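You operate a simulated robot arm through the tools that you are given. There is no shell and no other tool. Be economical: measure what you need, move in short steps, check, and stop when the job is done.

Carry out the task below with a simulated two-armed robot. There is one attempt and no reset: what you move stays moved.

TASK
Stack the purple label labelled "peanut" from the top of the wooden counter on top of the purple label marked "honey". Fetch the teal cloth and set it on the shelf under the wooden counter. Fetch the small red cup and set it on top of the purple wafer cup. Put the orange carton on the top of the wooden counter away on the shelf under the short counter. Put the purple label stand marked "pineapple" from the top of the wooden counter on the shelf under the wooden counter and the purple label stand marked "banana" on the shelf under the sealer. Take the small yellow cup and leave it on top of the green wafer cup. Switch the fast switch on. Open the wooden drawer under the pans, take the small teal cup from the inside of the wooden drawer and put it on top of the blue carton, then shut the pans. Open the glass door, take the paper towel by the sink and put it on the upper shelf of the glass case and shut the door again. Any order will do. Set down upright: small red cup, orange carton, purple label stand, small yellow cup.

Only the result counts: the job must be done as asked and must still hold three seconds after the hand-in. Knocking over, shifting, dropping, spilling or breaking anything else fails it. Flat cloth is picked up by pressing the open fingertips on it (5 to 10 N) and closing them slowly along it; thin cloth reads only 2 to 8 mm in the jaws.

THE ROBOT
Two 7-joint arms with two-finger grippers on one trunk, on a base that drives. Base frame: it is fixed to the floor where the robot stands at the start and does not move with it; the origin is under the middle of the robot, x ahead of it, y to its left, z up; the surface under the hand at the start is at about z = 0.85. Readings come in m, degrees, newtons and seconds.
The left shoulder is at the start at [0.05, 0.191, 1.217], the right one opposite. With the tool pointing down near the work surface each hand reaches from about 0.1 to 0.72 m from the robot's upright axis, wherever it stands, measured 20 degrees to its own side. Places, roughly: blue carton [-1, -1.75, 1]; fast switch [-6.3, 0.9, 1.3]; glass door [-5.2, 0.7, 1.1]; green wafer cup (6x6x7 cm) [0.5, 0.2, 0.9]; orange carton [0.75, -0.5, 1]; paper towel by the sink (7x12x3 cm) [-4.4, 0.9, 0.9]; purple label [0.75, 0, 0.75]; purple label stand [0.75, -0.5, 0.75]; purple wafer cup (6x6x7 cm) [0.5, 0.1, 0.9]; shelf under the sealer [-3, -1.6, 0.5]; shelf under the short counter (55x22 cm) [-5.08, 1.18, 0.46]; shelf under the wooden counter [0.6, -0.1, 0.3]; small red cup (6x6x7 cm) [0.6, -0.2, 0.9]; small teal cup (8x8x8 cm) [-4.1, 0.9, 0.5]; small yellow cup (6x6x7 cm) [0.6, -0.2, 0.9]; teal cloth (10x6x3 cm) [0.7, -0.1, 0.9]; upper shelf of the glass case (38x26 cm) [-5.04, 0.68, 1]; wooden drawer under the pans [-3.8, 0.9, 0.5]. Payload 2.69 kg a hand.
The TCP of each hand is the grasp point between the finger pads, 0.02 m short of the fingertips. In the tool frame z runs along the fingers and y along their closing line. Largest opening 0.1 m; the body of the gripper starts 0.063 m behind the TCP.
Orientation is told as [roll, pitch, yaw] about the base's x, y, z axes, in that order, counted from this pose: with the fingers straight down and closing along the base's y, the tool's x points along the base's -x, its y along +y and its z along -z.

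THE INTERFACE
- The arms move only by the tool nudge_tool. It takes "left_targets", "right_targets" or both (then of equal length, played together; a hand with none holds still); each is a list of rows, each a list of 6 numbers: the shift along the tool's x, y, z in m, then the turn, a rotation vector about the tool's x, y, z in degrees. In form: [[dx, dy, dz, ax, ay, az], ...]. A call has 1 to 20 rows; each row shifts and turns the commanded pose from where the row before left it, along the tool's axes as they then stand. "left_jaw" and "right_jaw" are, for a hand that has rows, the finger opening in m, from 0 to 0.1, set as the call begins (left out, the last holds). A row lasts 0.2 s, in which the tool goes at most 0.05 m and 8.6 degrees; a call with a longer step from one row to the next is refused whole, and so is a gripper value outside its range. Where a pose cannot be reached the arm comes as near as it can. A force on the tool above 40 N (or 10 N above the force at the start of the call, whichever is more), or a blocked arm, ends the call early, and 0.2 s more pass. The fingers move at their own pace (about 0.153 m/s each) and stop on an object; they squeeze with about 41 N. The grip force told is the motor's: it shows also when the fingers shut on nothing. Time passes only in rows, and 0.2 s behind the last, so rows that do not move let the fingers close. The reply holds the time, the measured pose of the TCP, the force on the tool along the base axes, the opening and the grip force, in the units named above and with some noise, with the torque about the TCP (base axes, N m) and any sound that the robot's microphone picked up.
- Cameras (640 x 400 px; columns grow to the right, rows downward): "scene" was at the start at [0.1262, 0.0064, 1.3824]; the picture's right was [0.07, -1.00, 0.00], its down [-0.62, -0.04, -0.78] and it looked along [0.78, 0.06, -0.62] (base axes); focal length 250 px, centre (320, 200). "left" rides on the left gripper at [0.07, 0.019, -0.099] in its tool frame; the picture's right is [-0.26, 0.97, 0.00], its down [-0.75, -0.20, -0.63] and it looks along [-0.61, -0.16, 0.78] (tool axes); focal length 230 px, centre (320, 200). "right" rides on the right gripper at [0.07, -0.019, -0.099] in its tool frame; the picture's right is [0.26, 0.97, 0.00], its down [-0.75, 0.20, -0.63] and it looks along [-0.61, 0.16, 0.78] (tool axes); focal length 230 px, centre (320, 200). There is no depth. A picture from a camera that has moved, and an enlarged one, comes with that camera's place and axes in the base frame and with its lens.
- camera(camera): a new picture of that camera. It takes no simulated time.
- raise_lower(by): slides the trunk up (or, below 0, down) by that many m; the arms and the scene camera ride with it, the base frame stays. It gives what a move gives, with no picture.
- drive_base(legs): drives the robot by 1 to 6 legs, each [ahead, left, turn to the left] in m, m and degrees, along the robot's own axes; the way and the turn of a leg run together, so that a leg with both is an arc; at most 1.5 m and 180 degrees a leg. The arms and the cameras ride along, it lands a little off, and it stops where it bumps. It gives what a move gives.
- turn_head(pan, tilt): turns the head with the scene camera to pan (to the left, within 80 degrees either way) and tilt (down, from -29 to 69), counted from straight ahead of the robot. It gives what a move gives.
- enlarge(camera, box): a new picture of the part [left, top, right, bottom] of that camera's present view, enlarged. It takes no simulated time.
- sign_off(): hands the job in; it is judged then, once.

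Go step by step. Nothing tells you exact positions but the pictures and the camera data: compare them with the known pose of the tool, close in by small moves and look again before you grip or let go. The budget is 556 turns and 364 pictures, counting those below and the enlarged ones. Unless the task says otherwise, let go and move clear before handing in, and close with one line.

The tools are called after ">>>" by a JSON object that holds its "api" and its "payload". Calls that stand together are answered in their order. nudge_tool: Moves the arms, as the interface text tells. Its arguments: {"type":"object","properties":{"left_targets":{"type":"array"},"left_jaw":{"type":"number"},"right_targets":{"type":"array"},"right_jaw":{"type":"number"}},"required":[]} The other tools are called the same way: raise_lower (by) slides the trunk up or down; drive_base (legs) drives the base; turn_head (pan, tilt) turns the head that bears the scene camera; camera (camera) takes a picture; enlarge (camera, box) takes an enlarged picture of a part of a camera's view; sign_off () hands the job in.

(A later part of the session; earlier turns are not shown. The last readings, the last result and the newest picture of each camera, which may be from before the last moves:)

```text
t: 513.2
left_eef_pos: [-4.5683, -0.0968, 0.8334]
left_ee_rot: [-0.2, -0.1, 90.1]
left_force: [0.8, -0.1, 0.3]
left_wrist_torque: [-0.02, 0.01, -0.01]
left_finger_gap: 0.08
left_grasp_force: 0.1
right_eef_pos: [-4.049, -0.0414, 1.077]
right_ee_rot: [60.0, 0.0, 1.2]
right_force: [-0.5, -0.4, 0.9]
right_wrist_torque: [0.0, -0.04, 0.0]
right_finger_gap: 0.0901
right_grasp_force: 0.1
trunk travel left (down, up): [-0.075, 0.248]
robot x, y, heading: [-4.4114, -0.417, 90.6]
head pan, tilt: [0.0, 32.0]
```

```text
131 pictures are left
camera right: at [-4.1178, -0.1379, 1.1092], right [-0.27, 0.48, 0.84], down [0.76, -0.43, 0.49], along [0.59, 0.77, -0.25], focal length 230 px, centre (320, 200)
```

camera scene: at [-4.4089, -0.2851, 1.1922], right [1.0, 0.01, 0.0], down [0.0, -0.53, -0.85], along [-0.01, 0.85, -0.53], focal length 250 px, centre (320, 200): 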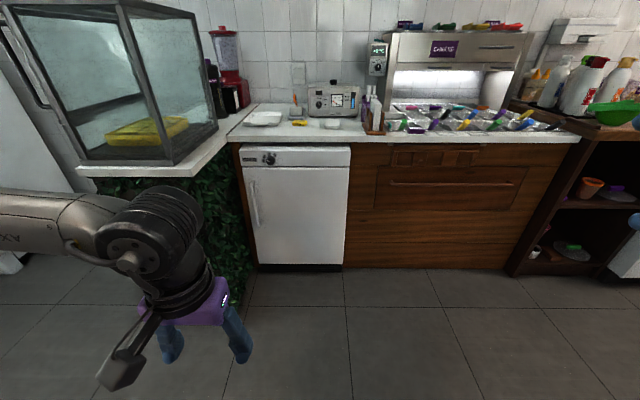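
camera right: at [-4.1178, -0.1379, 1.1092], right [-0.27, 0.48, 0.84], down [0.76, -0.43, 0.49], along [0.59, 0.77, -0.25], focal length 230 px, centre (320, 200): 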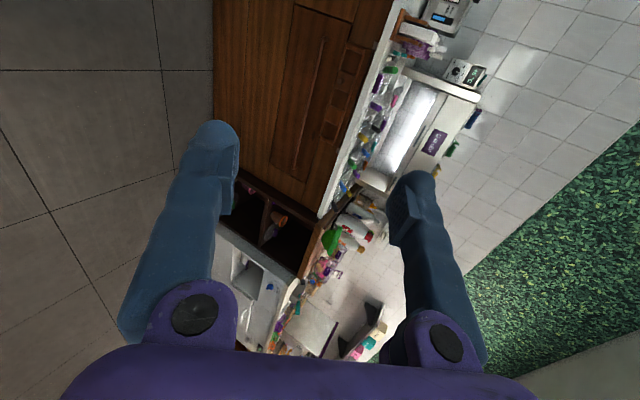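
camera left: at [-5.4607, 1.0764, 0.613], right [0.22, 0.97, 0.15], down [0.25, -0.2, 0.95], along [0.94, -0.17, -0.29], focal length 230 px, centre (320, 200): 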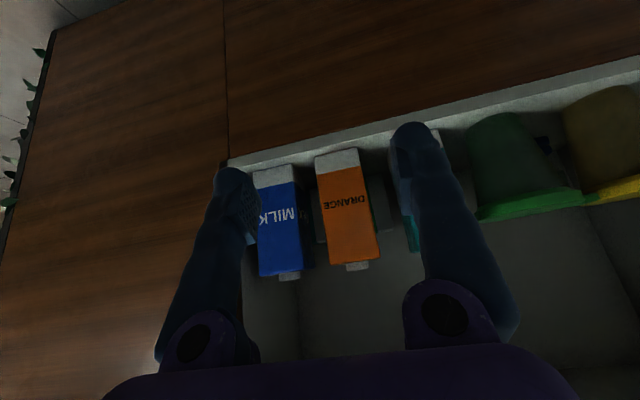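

Triangulating, the bar is at about y 0.74, z 0.65, x -4.10 to -3.48. I'll lower the right hand to that height and then drive up.

>>> {"api": "nudge_tool", "payload": {"right_targets": [[0, -0.0364, 0.021, 0, 0, 0], [0, -0.0364, 0.021, 0, 0, 0], [0, -0.0364, 0.021, 0, 0, 0], [0, -0.0364, 0.021, 0, 0, 0], [0, -0.0364, 0.021, 0, 0, 0], [0, -0.0364, 0.021, 0, 0, 0], [0, -0.0364, 0.021, 0, 0, 0], [0, -0.0364, 0.021, 0, 0, 0], [0, -0.0364, 0.021, 0, 0, 0], [0, -0.03, 0.0175, 0, 0, 0], [0, 0, 0, 0, 0, 0]], "right_jaw": 0.07}}

>>> {"api": "drive_base", "payload": {"legs": [[0.3, -0.24, -0.6]]}}

>>> {"api": "turn_head", "payload": {"pan": -25, "tilt": 35}}

>>> {"api": "camera", "payload": {"camera": "scene"}}

>>> {"api": "camera", "payload": {"camera": "right"}}

```text
t: 515.6
left_eef_pos: [-4.5681, -0.097, 0.8335]
left_ee_rot: [-0.1, -0.1, 90.3]
left_force: [-0.1, -0.4, -0.7]
left_wrist_torque: [0.01, 0.02, 0.01]
left_finger_gap: 0.0801
left_grasp_force: 0.0
right_eef_pos: [-3.963, -0.0135, 0.7511]
right_ee_rot: [59.9, 0.1, 1.2]
right_force: [0.9, -0.2, -0.2]
right_wrist_torque: [-0.01, 0.0, 0.0]
right_finger_gap: 0.07
right_grasp_force: 0.0
right hand out of reach, approached as far as the arm can: row 1, 2, 3, 4, 8, 9, 10
trunk travel left (down, up): [-0.075, 0.248]
robot x, y, heading: [-4.4069, -0.4163, 90.6]
head pan, tilt: [0.0, 32.0]
```

```text
t: 518.2
left_eef_pos: [-4.3277, 0.2062, 0.8333]
left_ee_rot: [0.0, -0.1, 89.4]
left_force: [0.6, -0.4, 0.1]
left_wrist_torque: [-0.02, 0.0, -0.05]
left_finger_gap: 0.0798
left_grasp_force: 0.1
right_eef_pos: [-3.7233, 0.2812, 0.7513]
right_ee_rot: [59.9, 0.1, 0.5]
right_force: [0.0, 0.0, 0.9]
right_wrist_torque: [0.0, 0.0, -0.04]
right_finger_gap: 0.0699
right_grasp_force: 0.0
trunk travel left (down, up): [-0.075, 0.248]
robot x, y, heading: [-4.1718, -0.1156, 89.9]
head pan, tilt: [0.0, 32.0]
```

```text
t: 519.1
left_eef_pos: [-4.3282, 0.2056, 0.833]
left_ee_rot: [0.0, -0.2, 89.4]
left_force: [-0.2, -0.4, 0.5]
left_wrist_torque: [0.02, -0.02, 0.01]
left_finger_gap: 0.0799
left_grasp_force: 0.0
right_eef_pos: [-3.7233, 0.2807, 0.7504]
right_ee_rot: [59.9, 0.1, 0.4]
right_force: [0.0, 0.2, -0.2]
right_wrist_torque: [-0.02, 0.01, 0.0]
right_finger_gap: 0.07
right_grasp_force: 0.3
trunk travel left (down, up): [-0.075, 0.248]
robot x, y, heading: [-4.1708, -0.1114, 89.6]
head pan, tilt: [-25.0, 35.0]
```

```text
130 pictures are left
camera scene: at [-4.1347, 0.0063, 1.1875], right [0.9, -0.43, 0.0], down [-0.24, -0.52, -0.82], along [0.35, 0.74, -0.57], focal length 250 px, centre (320, 200)
```

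scene: 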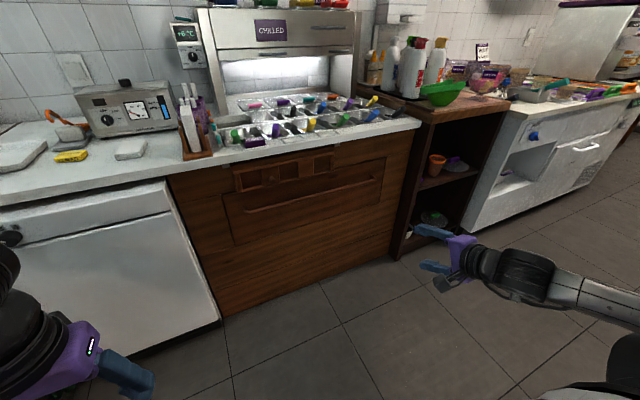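

```text
129 pictures are left
camera right: at [-3.7935, 0.186, 0.7828], right [-0.26, 0.48, 0.84], down [0.75, -0.44, 0.49], along [0.6, 0.76, -0.25], focal length 230 px, centre (320, 200)
```

right: 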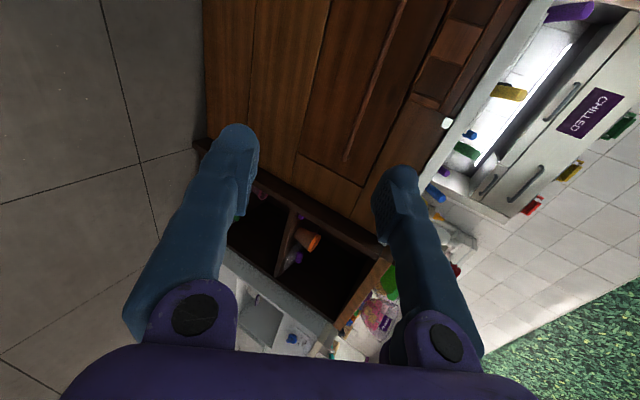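

Two views agree: the bar is at y 0.766, z 0.63, from x -4.07 to -3.51. I'll lower the trunk the rest of the way, extend the right hand and lower it to z 0.63.

>>> {"api": "raise_lower", "payload": {"by": -0.07}}

>>> {"api": "nudge_tool", "payload": {"right_targets": [[0, 0.02, 0.035, 0, 0, 0], [0, 0.02, 0.035, 0, 0, 0], [0, 0.02, 0.035, 0, 0, 0], [0, -0.026, 0.015, 0, 0, 0], [0, -0.0173, 0.01, 0, 0, 0], [0, 0, 0, 0, 0, 0]]}}

>>> {"api": "camera", "payload": {"camera": "right"}}

```text
t: 520.2
left_eef_pos: [-4.3273, 0.2058, 0.7638]
left_ee_rot: [-0.1, -0.1, 89.4]
left_force: [0.3, -0.3, 0.6]
left_wrist_torque: [0.0, 0.02, 0.01]
left_finger_gap: 0.0802
left_grasp_force: 0.0
right_eef_pos: [-3.723, 0.2816, 0.681]
right_ee_rot: [59.9, 0.1, 0.4]
right_force: [-0.3, -0.1, 1.1]
right_wrist_torque: [0.01, 0.0, -0.04]
right_finger_gap: 0.0698
right_grasp_force: 0.0
trunk travel left (down, up): [-0.005, 0.318]
robot x, y, heading: [-4.1734, -0.1143, 89.8]
head pan, tilt: [-25.0, 35.0]
```

```text
t: 521.6
left_eef_pos: [-4.3284, 0.2066, 0.7628]
left_ee_rot: [-0.1, -0.1, 89.4]
left_force: [0.0, 0.2, 0.2]
left_wrist_torque: [0.03, -0.02, 0.04]
left_finger_gap: 0.0801
left_grasp_force: 0.0
right_eef_pos: [-3.6842, 0.3763, 0.698]
right_ee_rot: [59.8, 0.2, 0.6]
right_force: [-0.3, 0.1, -0.2]
right_wrist_torque: [0.01, 0.02, -0.02]
right_finger_gap: 0.0699
right_grasp_force: 0.0
right hand out of reach, approached as far as the arm can: row 1, 2, 3, 4, 5
trunk travel left (down, up): [-0.005, 0.318]
robot x, y, heading: [-4.1767, -0.1115, 89.7]
head pan, tilt: [-25.0, 35.0]
```

```text
128 pictures are left
camera right: at [-3.754, 0.281, 0.7309], right [-0.26, 0.49, 0.83], down [0.76, -0.44, 0.49], along [0.6, 0.76, -0.25], focal length 230 px, centre (320, 200)
```

right: 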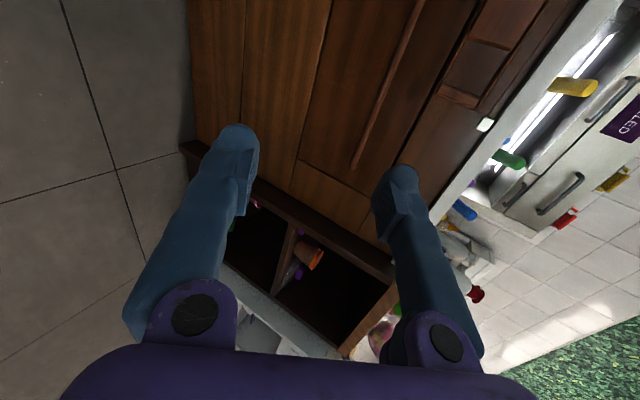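

The tilt limits how low this arm goes. I'll reduce it to about 40 degrees and lower again.

>>> {"api": "nudge_tool", "payload": {"right_targets": [[0, 0, 0, 7, 0, 0], [0, 0, 0, 7, 0, 0], [0, 0, 0, 6, 0, 0], [0, -0.0193, 0.023, 0, 0, 0], [0, -0.0193, 0.023, 0, 0, 0], [0, -0.0064, 0.0077, 0, 0, 0], [0, 0, 0, 0, 0, 0]]}}

>>> {"api": "camera", "payload": {"camera": "right"}}

```text
t: 523.2
left_eef_pos: [-4.3298, 0.2063, 0.7625]
left_ee_rot: [-0.2, -0.1, 89.3]
left_force: [-0.3, -0.2, -0.2]
left_wrist_torque: [-0.01, 0.0, 0.0]
left_finger_gap: 0.0801
left_grasp_force: 0.0
right_eef_pos: [-3.6877, 0.3759, 0.6248]
right_ee_rot: [39.8, 0.1, 0.4]
right_force: [0.0, 0.5, -0.2]
right_wrist_torque: [-0.01, -0.01, -0.02]
right_finger_gap: 0.0699
right_grasp_force: 0.0
trunk travel left (down, up): [-0.005, 0.318]
robot x, y, heading: [-4.1708, -0.1156, 89.7]
head pan, tilt: [-25.0, 35.0]
```

```text
127 pictures are left
camera right: at [-3.7576, 0.2977, 0.6884], right [-0.26, 0.74, 0.62], down [0.75, -0.24, 0.61], along [0.6, 0.63, -0.49], focal length 230 px, centre (320, 200)
```

right: 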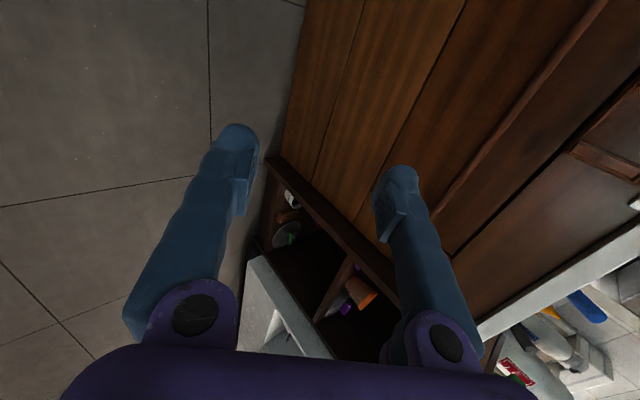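

z 0.625 is reached. I'll check the bar's stand-off from the panel with a zoom before going in.

>>> {"api": "enlarge", "payload": {"camera": "scene", "box": [215, 150, 405, 250]}}

```text
3.37 times, centred on (310, 200) of scene
camera zoom: at [-4.1346, 0.0063, 1.1175], right [0.9, -0.43, 0.0], down [-0.25, -0.52, -0.82], along [0.35, 0.74, -0.57], focal length 843 px, centre (354, 200)
```

zoom: 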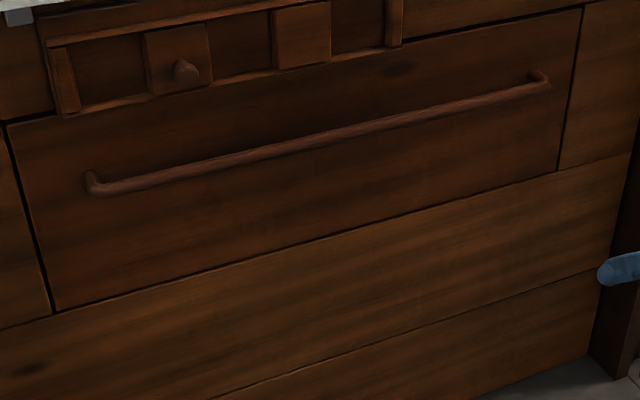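

The rod stands off only about 3 cm, so I want the fingers level with the closing line vertical. The left arm has the better low reach: I'll raise the right hand away and set the left hand in that orientation.

>>> {"api": "nudge_tool", "payload": {"right_targets": [[0, 0.0, -0.045, 0, 0, 0], [0, 0.0, -0.045, 0, 0, 0], [0, 0.0, -0.045, 0, 0, 0], [0, 0.0, -0.045, 0, 0, 0], [0, 0.0, -0.045, 0, 0, 0], [0, 0, 0, 8, 0, 0], [0, 0, 0, 8, 0, 0], [0, 0, 0, 8, 0, 0], [0, 0, 0, 8, 0, 0], [0, 0, 0, 8, 0, 0], [0, 0, 0, 0, 0, 0], [0, 0, 0, 0, 0, 0], [0, 0, 0, 0, 0, 0], [0, 0, 0, 0, 0, 0], [0, 0, 0, 0, 0, 0], [0, 0, 0, 0, 0, 0], [0, 0, 0, 0, 0, 0], [0, 0, 0, 0, 0, 0], [0, 0, 0, 0, 0, 0]], "left_targets": [[0, 0, 0, 0, 0, -8.2], [0, 0, 0, 0, 0, -8.2], [0, 0, 0, 0, 0, -8.2], [0, 0, 0, 0, 0, -8.2], [0, 0, 0, 0, 0, -8.2], [0, 0, 0, 0, 0, -8.2], [0, 0, 0, 0, 0, -8.2], [0, 0, 0, 0, 0, -8.2], [0, 0, 0, 0, 0, -8.2], [0, 0, 0, 0, 0, -8.2], [0, 0, 0, 0, 0, -8], [0, 0, 0, 8.5, 0, 0], [0, 0, 0, 8.5, 0, 0], [0, 0, 0, 8.5, 0, 0], [0, 0, 0, 8.5, 0, 0], [0, 0, 0, 8.5, 0, 0], [0, 0, 0, 8.5, 0, 0], [0, 0, 0, 8.5, 0, 0], [0, 0, 0, 8.5, 0, 0]]}}

>>> {"api": "camera", "payload": {"camera": "scene"}}

>>> {"api": "camera", "payload": {"camera": "left"}}

```text
t: 527.2
left_eef_pos: [-4.2791, 0.2798, 0.7556]
left_ee_rot: [-68.3, 0.1, 179.4]
left_force: [0.7, 0.2, 1.0]
left_wrist_torque: [0.01, 0.01, -0.02]
left_finger_gap: 0.08
left_grasp_force: 0.0
left hand out of reach, approached as far as the arm can: row 13, 14, 15, 16, 17, 18
right_eef_pos: [-3.6856, 0.2311, 0.7998]
right_ee_rot: [0.0, 0.2, 0.5]
right_force: [-0.2, -0.8, 0.2]
right_wrist_torque: [-0.01, -0.02, 0.0]
right_finger_gap: 0.0703
right_grasp_force: 0.0
trunk travel left (down, up): [-0.005, 0.318]
robot x, y, heading: [-4.1733, -0.1131, 89.4]
head pan, tilt: [-25.0, 35.0]
```

```text
125 pictures are left
camera scene: at [-4.1344, 0.0063, 1.1174], right [0.9, -0.43, 0.0], down [-0.25, -0.52, -0.82], along [0.35, 0.74, -0.57], focal length 250 px, centre (320, 200)
```

scene: 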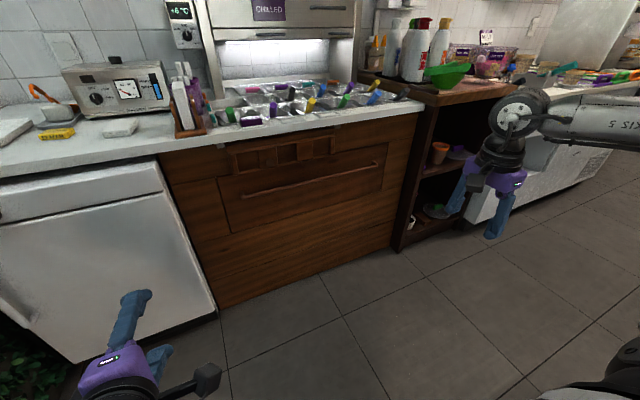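

```text
124 pictures are left
camera left: at [-4.2122, 0.1798, 0.777], right [-0.26, -0.35, -0.9], down [-0.76, -0.5, 0.42], along [-0.6, 0.79, -0.14], focal length 230 px, centre (320, 200)
```

left: 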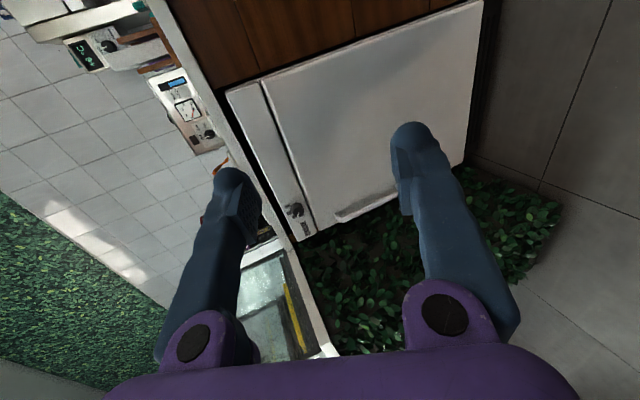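

The left hand now points forward with its jaws opening vertically. I'll shift the base right 0.43 so this hand faces the middle of the bar, and lower it to z of about 0.63.

>>> {"api": "drive_base", "payload": {"legs": [[0, -0.43, 0.5]]}}

>>> {"api": "nudge_tool", "payload": {"left_targets": [[0, 0.037, 0.015, 0, 0, 0], [0, 0.037, 0.015, 0, 0, 0], [0, 0.037, 0.015, 0, 0, 0], [0, 0, 0, 0, 0, 0]], "left_jaw": 0.06}}

>>> {"api": "turn_head", "payload": {"pan": 10, "tilt": 40}}

>>> {"api": "camera", "payload": {"camera": "scene"}}

>>> {"api": "camera", "payload": {"camera": "left"}}

```text
t: 531.5
left_eef_pos: [-3.8514, 0.2791, 0.7553]
left_ee_rot: [-68.1, 0.1, 180.0]
left_force: [-0.2, 0.5, 0.4]
left_wrist_torque: [0.0, 0.02, -0.01]
left_finger_gap: 0.0799
left_grasp_force: 0.1
right_eef_pos: [-3.2568, 0.2368, 0.7985]
right_ee_rot: [-0.1, 0.1, 1.0]
right_force: [-0.5, -0.8, 0.0]
right_wrist_torque: [-0.01, 0.02, 0.01]
right_finger_gap: 0.07
right_grasp_force: 0.0
trunk travel left (down, up): [-0.005, 0.318]
robot x, y, heading: [-3.7413, -0.1161, 90.2]
head pan, tilt: [-25.0, 35.0]
```

```text
t: 532.5
left_eef_pos: [-3.8394, 0.2773, 0.6391]
left_ee_rot: [-68.1, 0.1, -179.8]
left_force: [0.0, 0.3, -0.3]
left_wrist_torque: [-0.01, 0.02, 0.03]
left_finger_gap: 0.0602
left_grasp_force: 0.1
left hand out of reach, approached as far as the arm can: row 3
right_eef_pos: [-3.2557, 0.2358, 0.8001]
right_ee_rot: [-0.1, 0.1, 1.1]
right_force: [0.4, -0.4, 0.4]
right_wrist_torque: [0.02, 0.04, -0.01]
right_finger_gap: 0.0702
right_grasp_force: 0.2
trunk travel left (down, up): [-0.005, 0.318]
robot x, y, heading: [-3.7415, -0.1129, 90.1]
head pan, tilt: [-25.0, 35.0]
```

```text
t: 533.6
left_eef_pos: [-3.8395, 0.2772, 0.6396]
left_ee_rot: [-68.2, 0.0, -179.9]
left_force: [-0.3, 0.4, -0.9]
left_wrist_torque: [-0.02, 0.01, 0.01]
left_finger_gap: 0.0599
left_grasp_force: 0.1
right_eef_pos: [-3.2556, 0.237, 0.7991]
right_ee_rot: [-0.1, 0.2, 1.0]
right_force: [-0.4, 0.1, -0.2]
right_wrist_torque: [0.0, -0.02, 0.0]
right_finger_gap: 0.0699
right_grasp_force: 0.1
trunk travel left (down, up): [-0.005, 0.318]
robot x, y, heading: [-3.7409, -0.1106, 90.4]
head pan, tilt: [10.0, 40.0]
```

```text
123 pictures are left
camera scene: at [-3.7551, 0.0101, 1.1099], right [0.98, 0.18, 0.0], down [0.11, -0.63, -0.77], along [-0.14, 0.75, -0.64], focal length 250 px, centre (320, 200)
```

scene: 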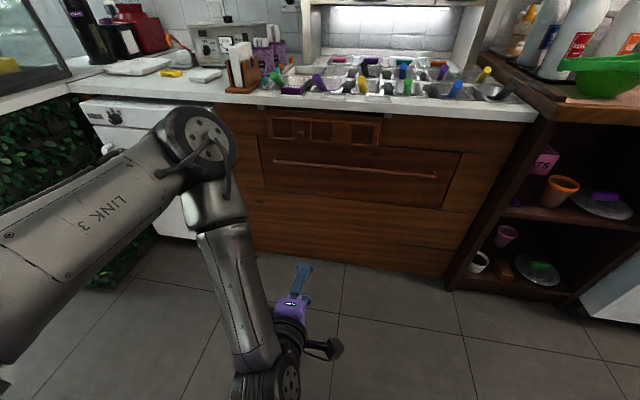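

```text
122 pictures are left
camera left: at [-3.7703, 0.1781, 0.6613], right [-0.26, -0.36, -0.9], down [-0.75, -0.51, 0.42], along [-0.61, 0.78, -0.14], focal length 230 px, centre (320, 200)
```

left: 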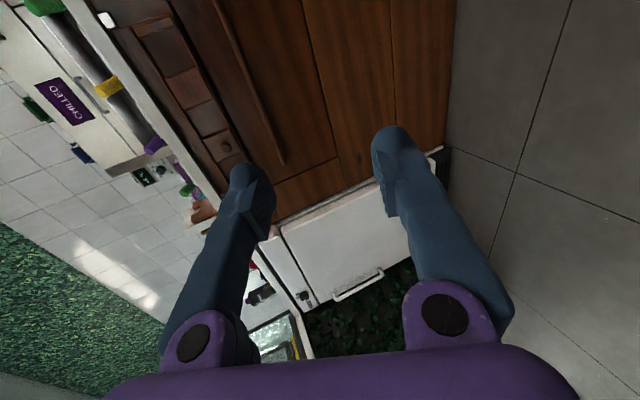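

The bar end measures z of about 0.62. I'll extend the left arm 0.15 forward, so the base need not go so near, and correct the height.

>>> {"api": "nudge_tool", "payload": {"left_targets": [[0, -0.0175, 0.045, 0, 0, 0], [0, -0.0175, 0.045, 0, 0, 0], [0, -0.0175, 0.045, 0, 0, 0], [0, 0.009, 0.004, 0, 0, 0], [0, 0, 0, 0, 0, 0]]}}

>>> {"api": "drive_base", "payload": {"legs": [[0.22, 0, 0]]}}

>>> {"api": "camera", "payload": {"camera": "left"}}

>>> {"api": "camera", "payload": {"camera": "scene"}}

```text
t: 534.8
left_eef_pos: [-3.8265, 0.4222, 0.6383]
left_ee_rot: [-67.9, 0.1, -179.7]
left_force: [-0.1, -0.2, -0.2]
left_wrist_torque: [-0.04, -0.04, -0.01]
left_finger_gap: 0.0599
left_grasp_force: 0.1
left hand out of reach, approached as far as the arm can: row 1, 3, 4
right_eef_pos: [-3.2565, 0.2347, 0.7992]
right_ee_rot: [-0.1, 0.1, 1.0]
right_force: [1.1, -0.3, -0.4]
right_wrist_torque: [0.02, 0.01, 0.01]
right_finger_gap: 0.0701
right_grasp_force: 0.0
trunk travel left (down, up): [-0.005, 0.318]
robot x, y, heading: [-3.7425, -0.1119, 90.2]
head pan, tilt: [10.0, 40.0]
```

```text
t: 536.4
left_eef_pos: [-3.8298, 0.6384, 0.6402]
left_ee_rot: [-67.9, 0.0, -179.5]
left_force: [0.0, 0.2, -0.6]
left_wrist_torque: [-0.01, -0.01, 0.02]
left_finger_gap: 0.0602
left_grasp_force: 0.1
right_eef_pos: [-3.2589, 0.4534, 0.7985]
right_ee_rot: [-0.1, 0.2, 1.2]
right_force: [-0.2, -0.4, -0.7]
right_wrist_torque: [0.02, 0.04, 0.0]
right_finger_gap: 0.0698
right_grasp_force: 0.0
trunk travel left (down, up): [-0.005, 0.318]
robot x, y, heading: [-3.7435, 0.1013, 90.3]
head pan, tilt: [10.0, 40.0]
```

```text
121 pictures are left
camera left: at [-3.7603, 0.5384, 0.6608], right [-0.25, -0.37, -0.9], down [-0.75, -0.51, 0.42], along [-0.62, 0.78, -0.14], focal length 230 px, centre (320, 200)
```

left: 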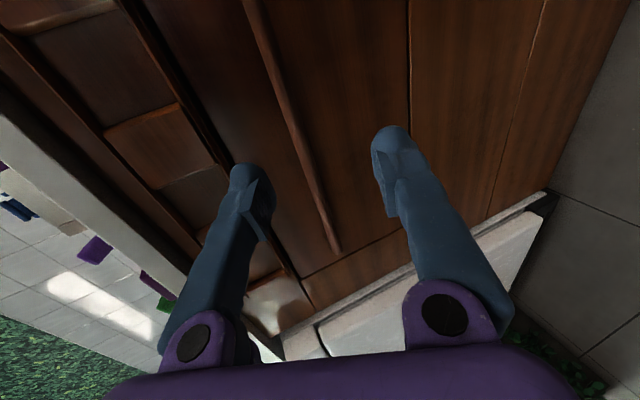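

```text
120 pictures are left
camera scene: at [-3.7569, 0.2259, 1.1099], right [0.98, 0.18, 0.0], down [0.12, -0.63, -0.77], along [-0.14, 0.75, -0.64], focal length 250 px, centre (320, 200)
```

scene: 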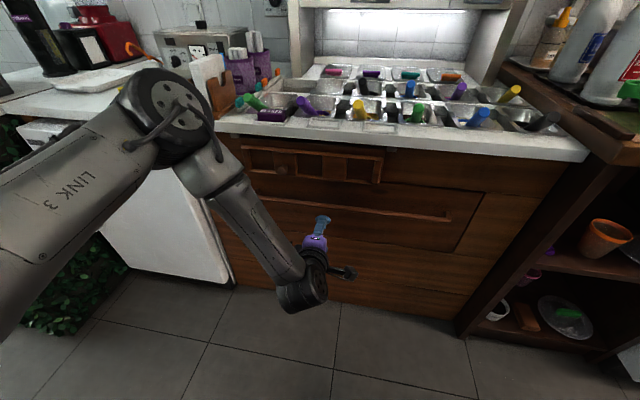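

The bar runs between the two fingers, at z of about 0.62. I'll lower 2 cm and check.

>>> {"api": "nudge_tool", "payload": {"left_targets": [[0, 0.0093, 0.0037, 0, 0, 0], [0, 0.0093, 0.0037, 0, 0, 0], [0, 0, 0, 0, 0, 0]]}}

>>> {"api": "camera", "payload": {"camera": "left"}}

```text
t: 537.2
left_eef_pos: [-3.8247, 0.6377, 0.6248]
left_ee_rot: [-67.7, -0.2, -179.1]
left_force: [-0.4, 0.2, -0.1]
left_wrist_torque: [0.02, -0.01, 0.01]
left_finger_gap: 0.06
left_grasp_force: 0.1
left hand out of reach, approached as far as the arm can: row 2
right_eef_pos: [-3.2582, 0.4525, 0.7989]
right_ee_rot: [0.0, 0.0, 1.2]
right_force: [-0.8, -0.2, 0.7]
right_wrist_torque: [0.01, 0.0, -0.01]
right_finger_gap: 0.0702
right_grasp_force: 0.1
trunk travel left (down, up): [-0.005, 0.318]
robot x, y, heading: [-3.7428, 0.1028, 90.3]
head pan, tilt: [10.0, 40.0]
```

```text
119 pictures are left
camera left: at [-3.7541, 0.5384, 0.6456], right [-0.25, -0.37, -0.89], down [-0.74, -0.52, 0.43], along [-0.62, 0.77, -0.14], focal length 230 px, centre (320, 200)
```

left: 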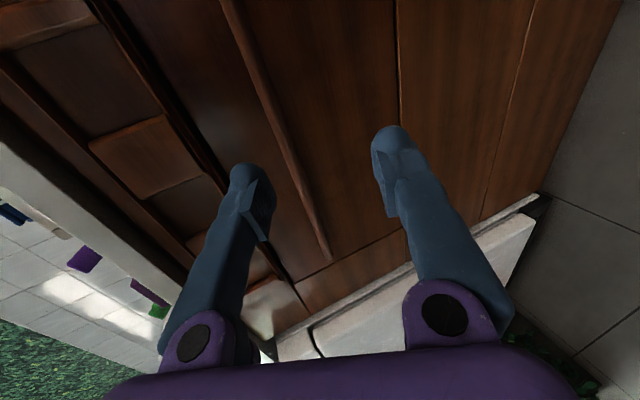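

Good. I'll drive forward 0.11 and look before closing.

>>> {"api": "drive_base", "payload": {"legs": [[0.11, 0, 0]]}}

>>> {"api": "camera", "payload": {"camera": "left"}}

>>> {"api": "enlarge", "payload": {"camera": "scene", "box": [220, 130, 480, 330]}}

```text
t: 538.4
left_eef_pos: [-3.8261, 0.7493, 0.6238]
left_ee_rot: [-67.7, -0.2, -179.1]
left_force: [-0.4, -0.6, -0.4]
left_wrist_torque: [0.01, 0.02, -0.01]
left_finger_gap: 0.0598
left_grasp_force: 0.0
right_eef_pos: [-3.26, 0.5665, 0.8006]
right_ee_rot: [0.0, 0.1, 1.2]
right_force: [-0.1, 0.0, -0.7]
right_wrist_torque: [-0.02, 0.03, 0.02]
right_finger_gap: 0.0702
right_grasp_force: 0.0
trunk travel left (down, up): [-0.005, 0.318]
robot x, y, heading: [-3.7409, 0.2136, 90.6]
head pan, tilt: [10.0, 40.0]
```

```text
118 pictures are left
camera left: at [-3.7561, 0.6509, 0.6457], right [-0.25, -0.37, -0.89], down [-0.74, -0.52, 0.43], along [-0.62, 0.77, -0.14], focal length 230 px, centre (320, 200)
```

left: 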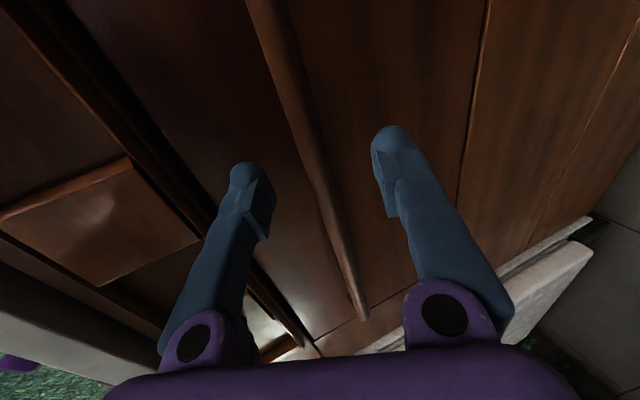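

```text
2.00 times, centred on (350, 230) of scene
camera zoom: at [-3.7582, 0.3384, 1.1099], right [0.98, 0.18, 0.0], down [0.12, -0.63, -0.77], along [-0.14, 0.75, -0.64], focal length 500 px, centre (260, 140)
```

zoom: 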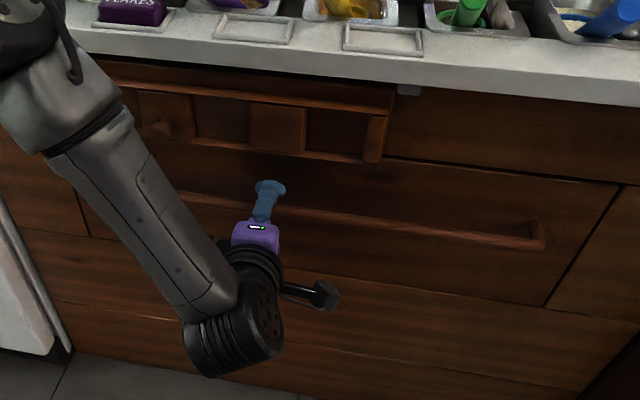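

The bar is just beyond the grasp point. I'll advance 1.5 cm more and close.

>>> {"api": "drive_base", "payload": {"legs": [[0.016, 0, 0]]}}

>>> {"api": "nudge_tool", "payload": {"left_targets": [[0, 0, 0, 0, 0, 0], [0, 0, 0, 0, 0, 0], [0, 0, 0, 0, 0, 0]], "left_jaw": 0.0}}

>>> {"api": "camera", "payload": {"camera": "left"}}

```text
t: 539.2
left_eef_pos: [-3.8267, 0.7649, 0.6238]
left_ee_rot: [-67.7, -0.2, -179.0]
left_force: [0.3, -1.1, 0.3]
left_wrist_torque: [0.02, 0.01, -0.02]
left_finger_gap: 0.0604
left_grasp_force: 0.1
right_eef_pos: [-3.2596, 0.5827, 0.8006]
right_ee_rot: [-0.1, 0.1, 1.4]
right_force: [0.0, 0.6, 0.6]
right_wrist_torque: [0.03, 0.02, -0.02]
right_finger_gap: 0.0697
right_grasp_force: 0.1
trunk travel left (down, up): [-0.005, 0.318]
robot x, y, heading: [-3.7425, 0.2291, 90.5]
head pan, tilt: [10.0, 40.0]
```

```text
t: 540.0
left_eef_pos: [-3.8261, 0.7634, 0.6217]
left_ee_rot: [-67.2, -0.2, -179.2]
left_force: [-0.2, -11.9, -13.2]
left_wrist_torque: [-0.27, 0.1, -0.09]
left_finger_gap: 0.0126
left_grasp_force: 39.0
right_eef_pos: [-3.2596, 0.5824, 0.7995]
right_ee_rot: [-0.2, 0.0, 1.2]
right_force: [0.0, 0.7, -0.7]
right_wrist_torque: [-0.01, -0.02, 0.0]
right_finger_gap: 0.0701
right_grasp_force: 0.0
trunk travel left (down, up): [-0.005, 0.318]
robot x, y, heading: [-3.7405, 0.2279, 90.5]
head pan, tilt: [10.0, 40.0]
```

```text
116 pictures are left
camera left: at [-3.7564, 0.665, 0.6439], right [-0.26, -0.38, -0.89], down [-0.74, -0.51, 0.43], along [-0.62, 0.77, -0.15], focal length 230 px, centre (320, 200)
```

left: 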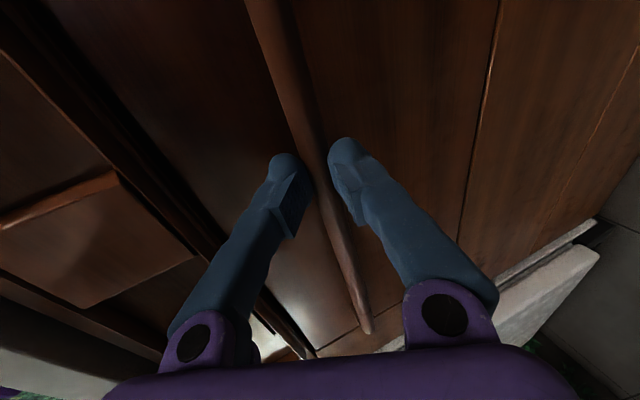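

The bar is gripped (12.6 mm). I'll pull by driving back, first 0.12.

>>> {"api": "drive_base", "payload": {"legs": [[-0.12, 0, 0]]}}

>>> {"api": "camera", "payload": {"camera": "scene"}}

```text
t: 541.2
left_eef_pos: [-3.825, 0.6456, 0.6239]
left_ee_rot: [-67.7, -0.1, -179.2]
left_force: [0.0, -0.3, -0.4]
left_wrist_torque: [-0.01, 0.0, 0.01]
left_finger_gap: 0.0002
left_grasp_force: 29.1
right_eef_pos: [-3.2589, 0.4618, 0.8003]
right_ee_rot: [-0.1, 0.2, 1.2]
right_force: [-0.1, 0.5, -0.9]
right_wrist_torque: [-0.01, -0.01, 0.01]
right_finger_gap: 0.07
right_grasp_force: 0.0
trunk travel left (down, up): [-0.005, 0.318]
robot x, y, heading: [-3.7399, 0.1124, 90.6]
head pan, tilt: [10.0, 40.0]
```

```text
115 pictures are left
camera scene: at [-3.7571, 0.2352, 1.11], right [0.98, 0.18, 0.0], down [0.12, -0.63, -0.77], along [-0.14, 0.75, -0.64], focal length 250 px, centre (320, 200)
```

scene: 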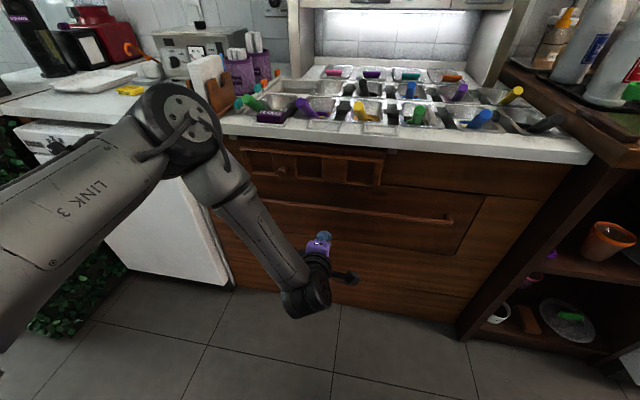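

It slipped off the tips; I need a deeper grip. I'll open and go about 2 cm further in.

>>> {"api": "nudge_tool", "payload": {"left_targets": [[0, 0, 0, 0, 0, 0], [0, 0, 0, 0, 0, 0]], "left_jaw": 0.05}}

>>> {"api": "drive_base", "payload": {"legs": [[0.138, 0, 0]]}}

>>> {"api": "camera", "payload": {"camera": "left"}}

```text
t: 541.9
left_eef_pos: [-3.8249, 0.646, 0.6239]
left_ee_rot: [-67.8, -0.2, -179.0]
left_force: [0.2, 0.5, 0.3]
left_wrist_torque: [0.0, 0.02, 0.02]
left_finger_gap: 0.0499
left_grasp_force: 0.1
right_eef_pos: [-3.2594, 0.4631, 0.7991]
right_ee_rot: [-0.1, 0.1, 1.2]
right_force: [0.9, 0.1, 0.4]
right_wrist_torque: [0.02, 0.01, -0.01]
right_finger_gap: 0.07
right_grasp_force: 0.0
trunk travel left (down, up): [-0.005, 0.318]
robot x, y, heading: [-3.7404, 0.1111, 90.5]
head pan, tilt: [10.0, 40.0]
```

```text
t: 543.2
left_eef_pos: [-3.8253, 0.781, 0.6244]
left_ee_rot: [-67.7, -0.3, -179.0]
left_force: [0.4, -0.6, 0.5]
left_wrist_torque: [0.0, -0.03, -0.02]
left_finger_gap: 0.0499
left_grasp_force: 0.2
right_eef_pos: [-3.26, 0.5986, 0.799]
right_ee_rot: [-0.1, 0.1, 1.2]
right_force: [-0.3, 0.4, 0.1]
right_wrist_torque: [0.03, -0.02, 0.03]
right_finger_gap: 0.07
right_grasp_force: 0.1
trunk travel left (down, up): [-0.005, 0.318]
robot x, y, heading: [-3.7456, 0.247, 90.3]
head pan, tilt: [10.0, 40.0]
```

```text
114 pictures are left
camera left: at [-3.7554, 0.6833, 0.6457], right [-0.25, -0.37, -0.89], down [-0.74, -0.52, 0.43], along [-0.62, 0.77, -0.14], focal length 230 px, centre (320, 200)
```

left: 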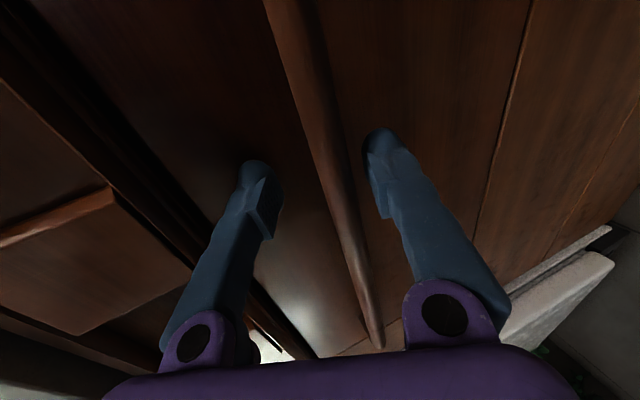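

No contact yet, and the bar is nearly at the grasp point. I'll go 8 mm more and close.

>>> {"api": "drive_base", "payload": {"legs": [[0.01, 0, 0]]}}

>>> {"api": "nudge_tool", "payload": {"left_targets": [[0, 0, 0, 0, 0, 0], [0, 0, 0, 0, 0, 0], [0, 0, 0, 0, 0, 0]], "left_jaw": 0.0}}

>>> {"api": "drive_base", "payload": {"legs": [[-0.06, 0, 0]]}}

>>> {"api": "camera", "payload": {"camera": "scene"}}

```text
t: 544.0
left_eef_pos: [-3.8255, 0.7841, 0.6221]
left_ee_rot: [-67.3, -0.2, -179.4]
left_force: [-0.1, -2.3, 1.1]
left_wrist_torque: [0.11, 0.0, -0.02]
left_finger_gap: 0.05
left_grasp_force: 0.2
right_eef_pos: [-3.2594, 0.6067, 0.7983]
right_ee_rot: [-0.2, 0.0, 1.2]
right_force: [0.2, 0.2, -0.3]
right_wrist_torque: [0.03, 0.01, -0.01]
right_finger_gap: 0.0699
right_grasp_force: 0.2
trunk travel left (down, up): [-0.005, 0.318]
robot x, y, heading: [-3.7428, 0.2516, 90.4]
head pan, tilt: [10.0, 40.0]
stopped in leg 1: the force on the tool passed its limit at 48 N (the readings are from after the stop); the commanded pose is now the measured one
```

```text
t: 544.6
left_eef_pos: [-3.8252, 0.78, 0.613]
left_ee_rot: [-65.6, -0.4, -179.6]
left_force: [2.7, -0.6, -15.6]
left_wrist_torque: [0.12, 0.06, 0.61]
left_finger_gap: 0.0069
left_grasp_force: 34.9
right_eef_pos: [-3.2603, 0.6059, 0.7991]
right_ee_rot: [-0.4, 0.0, 1.3]
right_force: [0.2, -0.2, 0.1]
right_wrist_torque: [0.03, -0.03, 0.01]
right_finger_gap: 0.0702
right_grasp_force: 0.0
trunk travel left (down, up): [-0.005, 0.318]
robot x, y, heading: [-3.7411, 0.2541, 90.8]
head pan, tilt: [10.0, 40.0]
stopped in row 2 (left hand): the force on the tool passed its limit at 43 N (the readings are from after the stop); the commanded pose is now the measured one
```

```text
t: 545.5
left_eef_pos: [-3.8259, 0.7209, 0.614]
left_ee_rot: [-65.8, -0.3, -179.5]
left_force: [-0.6, -1.0, -29.0]
left_wrist_torque: [0.11, -0.09, -0.05]
left_finger_gap: 0.0071
left_grasp_force: 34.9
right_eef_pos: [-3.2591, 0.5479, 0.7978]
right_ee_rot: [-0.4, 0.0, 1.2]
right_force: [0.2, -0.9, 0.2]
right_wrist_torque: [-0.03, 0.0, 0.01]
right_finger_gap: 0.07
right_grasp_force: 0.0
trunk travel left (down, up): [-0.005, 0.318]
robot x, y, heading: [-3.7423, 0.1945, 90.5]
head pan, tilt: [10.0, 40.0]
```

```text
113 pictures are left
camera scene: at [-3.7581, 0.3209, 1.1095], right [0.98, 0.18, 0.0], down [0.12, -0.63, -0.76], along [-0.14, 0.75, -0.64], focal length 250 px, centre (320, 200)
```

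scene: 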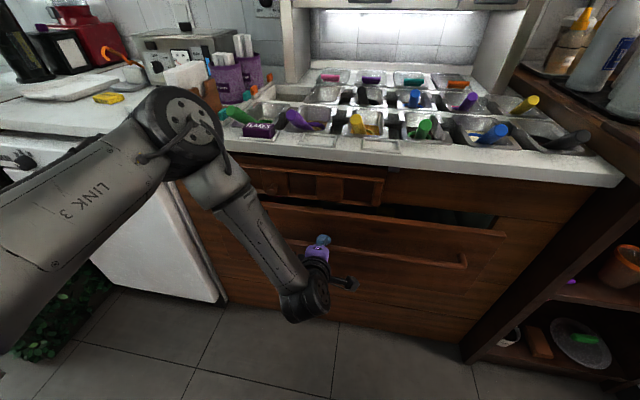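

The drawer is coming open. I'll relieve the vertical load slightly and pull further.

>>> {"api": "nudge_tool", "payload": {"left_targets": [[0, -0.0045, -0.002, 0, 0, 0], [0, 0, 0, 0, 0, 0]]}}

>>> {"api": "drive_base", "payload": {"legs": [[-0.15, 0, 0]]}}

>>> {"api": "camera", "payload": {"camera": "scene"}}

```text
t: 546.2
left_eef_pos: [-3.8253, 0.7165, 0.6124]
left_ee_rot: [-64.6, -0.5, -179.7]
left_force: [1.0, -2.1, -12.4]
left_wrist_torque: [0.07, -0.16, 0.49]
left_finger_gap: 0.0068
left_grasp_force: 35.1
right_eef_pos: [-3.2594, 0.5467, 0.7998]
right_ee_rot: [-0.2, 0.0, 1.2]
right_force: [-0.4, 0.9, 0.8]
right_wrist_torque: [0.02, -0.01, -0.01]
right_finger_gap: 0.0699
right_grasp_force: 0.2
trunk travel left (down, up): [-0.005, 0.318]
robot x, y, heading: [-3.7386, 0.1936, 90.5]
head pan, tilt: [10.0, 40.0]
stopped in row 2 (left hand): the force on the tool passed its limit at 40 N (the readings are from after the stop); the commanded pose is now the measured one
```

```text
t: 547.6
left_eef_pos: [-3.8248, 0.566, 0.6137]
left_ee_rot: [-64.8, -0.5, -179.5]
left_force: [-8.1, 1.2, -26.9]
left_wrist_torque: [0.1, -0.24, -0.17]
left_finger_gap: 0.0069
left_grasp_force: 35.1
right_eef_pos: [-3.2579, 0.3965, 0.7993]
right_ee_rot: [-0.3, -0.1, 1.2]
right_force: [-0.5, 0.3, 0.2]
right_wrist_torque: [0.03, 0.02, 0.01]
right_finger_gap: 0.0701
right_grasp_force: 0.0
trunk travel left (down, up): [-0.005, 0.318]
robot x, y, heading: [-3.742, 0.0468, 90.5]
head pan, tilt: [10.0, 40.0]
```

```text
112 pictures are left
camera scene: at [-3.7572, 0.1694, 1.1095], right [0.98, 0.18, 0.0], down [0.12, -0.63, -0.76], along [-0.14, 0.75, -0.64], focal length 250 px, centre (320, 200)
```

scene: 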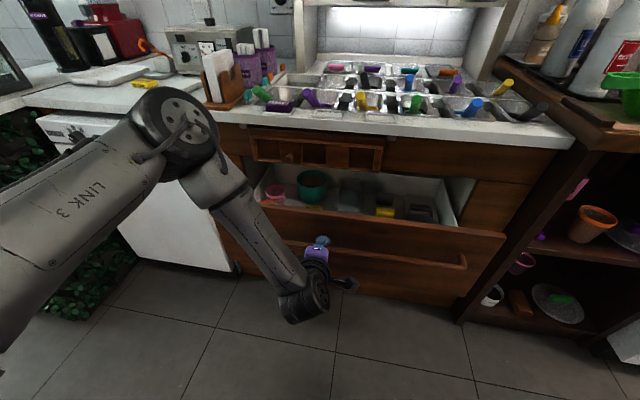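

The drawer is open about 0.21 and the teal cup is visible inside. I'll pull another 0.15.

>>> {"api": "drive_base", "payload": {"legs": [[-0.15, 0, 0]]}}

>>> {"api": "camera", "payload": {"camera": "scene"}}

```text
t: 549.1
left_eef_pos: [-3.825, 0.4136, 0.6139]
left_ee_rot: [-64.8, -0.5, -179.3]
left_force: [-0.3, 0.4, -2.2]
left_wrist_torque: [0.01, -0.12, -0.02]
left_finger_gap: 0.0067
left_grasp_force: 35.3
right_eef_pos: [-3.2558, 0.2423, 0.7993]
right_ee_rot: [-0.2, 0.0, 1.4]
right_force: [0.7, 0.0, -0.1]
right_wrist_torque: [-0.03, 0.01, 0.01]
right_finger_gap: 0.0699
right_grasp_force: 0.1
trunk travel left (down, up): [-0.005, 0.318]
robot x, y, heading: [-3.7385, -0.1139, 90.4]
head pan, tilt: [10.0, 40.0]
stopped in leg 1: the force on the tool passed its limit at 46 N (the readings are from after the stop); the commanded pose is now the measured one
```

```text
111 pictures are left
camera scene: at [-3.7553, 0.0141, 1.11], right [0.98, 0.18, 0.0], down [0.12, -0.63, -0.77], along [-0.14, 0.75, -0.64], focal length 250 px, centre (320, 200)
```

scene: 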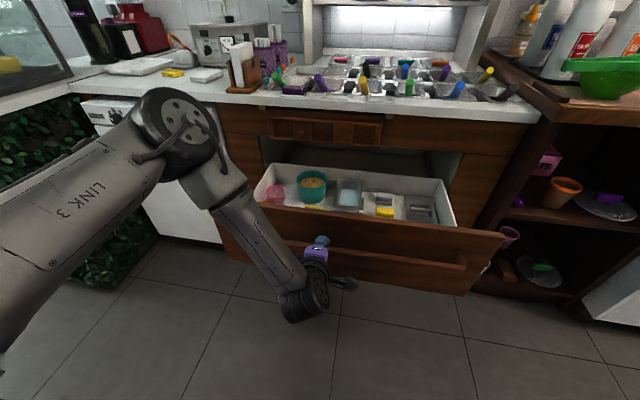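

The drawer is at its stop. I'll release the bar, back the hand off, raise it and turn it to point down.

>>> {"api": "nudge_tool", "payload": {"left_targets": [[0, 0, 0, 0, 0, 0], [0, 0, 0, 0, 0, 0]], "left_jaw": 0.06}}

>>> {"api": "drive_base", "payload": {"legs": [[-0.12, 0, 0]]}}

>>> {"api": "raise_lower", "payload": {"by": 0.2}}

>>> {"api": "nudge_tool", "payload": {"left_targets": [[0, -0.03, -0.02, 0, 0, 0], [0, -0.03, -0.02, -8, 0, 0], [0, -0.03, -0.03, -8, 0, 0], [0, -0.02, -0.04, -8, 0, 0], [0, 0, -0.03, -8, 0, 0], [0, 0, -0.03, -8, 0, 0], [0, 0, 0, -8, 0, 0], [0, 0, 0, -8, 0, 0], [0, 0, 0, -8, 0, 0], [0, 0, 0, 0, 0, 0]], "left_jaw": 0.1}}

>>> {"api": "camera", "payload": {"camera": "scene"}}

```text
t: 549.7
left_eef_pos: [-3.8255, 0.4134, 0.6131]
left_ee_rot: [-64.8, -0.6, -179.4]
left_force: [-0.2, -2.4, -1.8]
left_wrist_torque: [0.0, 0.02, 0.01]
left_finger_gap: 0.059
left_grasp_force: 0.1
right_eef_pos: [-3.2564, 0.2423, 0.7989]
right_ee_rot: [-0.2, -0.1, 1.1]
right_force: [-0.1, 0.2, 0.1]
right_wrist_torque: [0.0, 0.02, 0.01]
right_finger_gap: 0.07
right_grasp_force: 0.0
trunk travel left (down, up): [-0.005, 0.318]
robot x, y, heading: [-3.7369, -0.1106, 90.3]
head pan, tilt: [10.0, 40.0]
```

```text
t: 551.0
left_eef_pos: [-3.8244, 0.2935, 0.614]
left_ee_rot: [-64.8, -0.6, -179.4]
left_force: [-0.6, -0.6, 0.0]
left_wrist_torque: [-0.01, 0.01, 0.0]
left_finger_gap: 0.06
left_grasp_force: 0.1
right_eef_pos: [-3.2551, 0.1213, 0.8004]
right_ee_rot: [-0.2, -0.1, 1.2]
right_force: [1.1, 1.1, -0.2]
right_wrist_torque: [0.02, 0.01, -0.01]
right_finger_gap: 0.0699
right_grasp_force: 0.0
trunk travel left (down, up): [-0.005, 0.318]
robot x, y, heading: [-3.7381, -0.2289, 90.7]
head pan, tilt: [10.0, 40.0]
```

```text
t: 553.1
left_eef_pos: [-3.8239, 0.2942, 0.8132]
left_ee_rot: [-64.8, -0.6, -179.4]
left_force: [-0.3, 0.9, -0.5]
left_wrist_torque: [0.03, 0.0, 0.0]
left_finger_gap: 0.0599
left_grasp_force: 0.1
right_eef_pos: [-3.255, 0.1203, 0.9987]
right_ee_rot: [-0.2, 0.0, 1.1]
right_force: [-0.3, 0.0, -1.4]
right_wrist_torque: [0.0, -0.02, 0.0]
right_finger_gap: 0.0699
right_grasp_force: 0.1
trunk travel left (down, up): [-0.205, 0.118]
robot x, y, heading: [-3.7374, -0.2298, 90.5]
head pan, tilt: [10.0, 40.0]
```

```text
t: 555.3
left_eef_pos: [-3.8202, 0.2209, 1.015]
left_ee_rot: [-0.8, -0.7, -179.4]
left_force: [-0.6, -0.3, 0.4]
left_wrist_torque: [0.02, -0.01, 0.02]
left_finger_gap: 0.1002
left_grasp_force: 0.1
right_eef_pos: [-3.2557, 0.1221, 0.9985]
right_ee_rot: [-0.3, 0.0, 1.2]
right_force: [-0.4, -0.6, 0.2]
right_wrist_torque: [-0.02, -0.02, 0.01]
right_finger_gap: 0.07
right_grasp_force: 0.1
trunk travel left (down, up): [-0.205, 0.118]
robot x, y, heading: [-3.7376, -0.2304, 90.3]
head pan, tilt: [10.0, 40.0]
```

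```text
110 pictures are left
camera scene: at [-3.7541, -0.1067, 1.31], right [0.98, 0.18, 0.0], down [0.12, -0.63, -0.77], along [-0.14, 0.75, -0.64], focal length 250 px, centre (320, 200)
```

scene: 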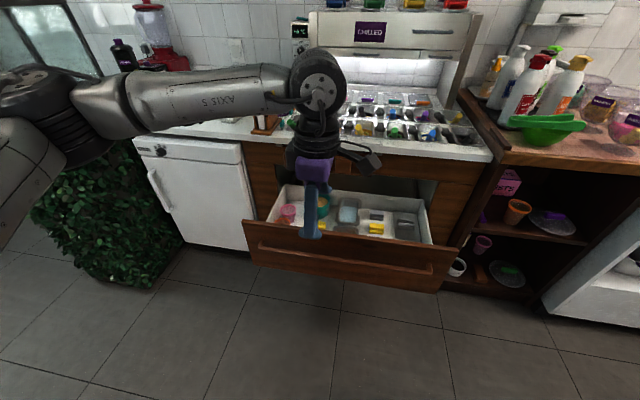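

I'll drive forward 0.2 and look down into the drawer with the left camera.

>>> {"api": "drive_base", "payload": {"legs": [[0.2, 0, 0]]}}

>>> {"api": "nudge_tool", "payload": {"left_targets": [[0, -0.035, 0, 0, 0, 0], [0, -0.035, 0, 0, 0, 0], [0, -0.035, 0, 0, 0, 0], [0, -0.035, 0, 0, 0, 0], [0, 0, 0, 0, 0, 0]]}}

>>> {"api": "camera", "payload": {"camera": "left"}}

>>> {"api": "camera", "payload": {"camera": "scene"}}

```text
t: 556.9
left_eef_pos: [-3.8226, 0.4181, 1.0138]
left_ee_rot: [-0.7, -0.7, -179.4]
left_force: [0.6, 1.0, -0.3]
left_wrist_torque: [0.01, 0.01, -0.01]
left_finger_gap: 0.1003
left_grasp_force: 0.1
right_eef_pos: [-3.2572, 0.3183, 0.9993]
right_ee_rot: [-0.4, 0.0, 1.2]
right_force: [-0.2, -1.1, -0.2]
right_wrist_torque: [-0.05, 0.01, -0.01]
right_finger_gap: 0.0696
right_grasp_force: 0.2
trunk travel left (down, up): [-0.205, 0.118]
robot x, y, heading: [-3.738, -0.0346, 90.5]
head pan, tilt: [10.0, 40.0]
```

```text
t: 558.1
left_eef_pos: [-3.8244, 0.5587, 1.0184]
left_ee_rot: [-0.9, -0.6, -179.4]
left_force: [-0.2, -1.5, -0.1]
left_wrist_torque: [0.04, 0.0, -0.04]
left_finger_gap: 0.1
left_grasp_force: 0.1
right_eef_pos: [-3.2561, 0.3179, 0.9995]
right_ee_rot: [-0.2, 0.0, 1.2]
right_force: [0.5, -0.2, 0.5]
right_wrist_torque: [0.02, 0.04, -0.05]
right_finger_gap: 0.0699
right_grasp_force: 0.0
trunk travel left (down, up): [-0.205, 0.118]
robot x, y, heading: [-3.7374, -0.0312, 90.7]
head pan, tilt: [10.0, 40.0]
```

```text
109 pictures are left
camera left: at [-3.7549, 0.5387, 1.1168], right [-0.25, -0.97, -0.01], down [-0.75, 0.18, 0.64], along [-0.62, 0.17, -0.77], focal length 230 px, centre (320, 200)
```

left: 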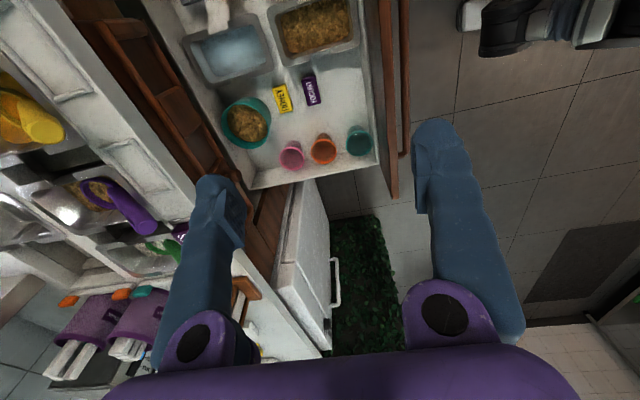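

```text
108 pictures are left
camera scene: at [-3.7558, 0.0904, 1.31], right [0.98, 0.18, 0.0], down [0.12, -0.63, -0.77], along [-0.14, 0.75, -0.64], focal length 250 px, centre (320, 200)
```

scene: 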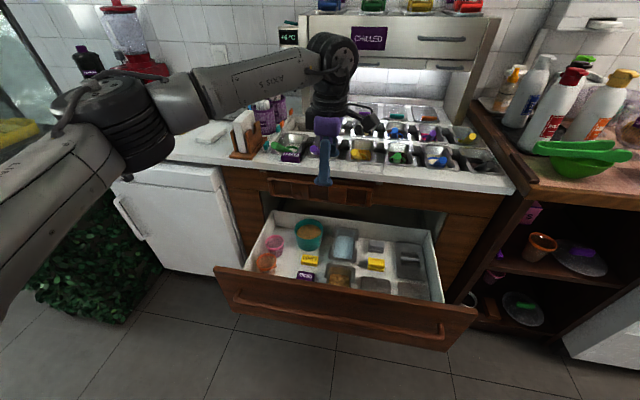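

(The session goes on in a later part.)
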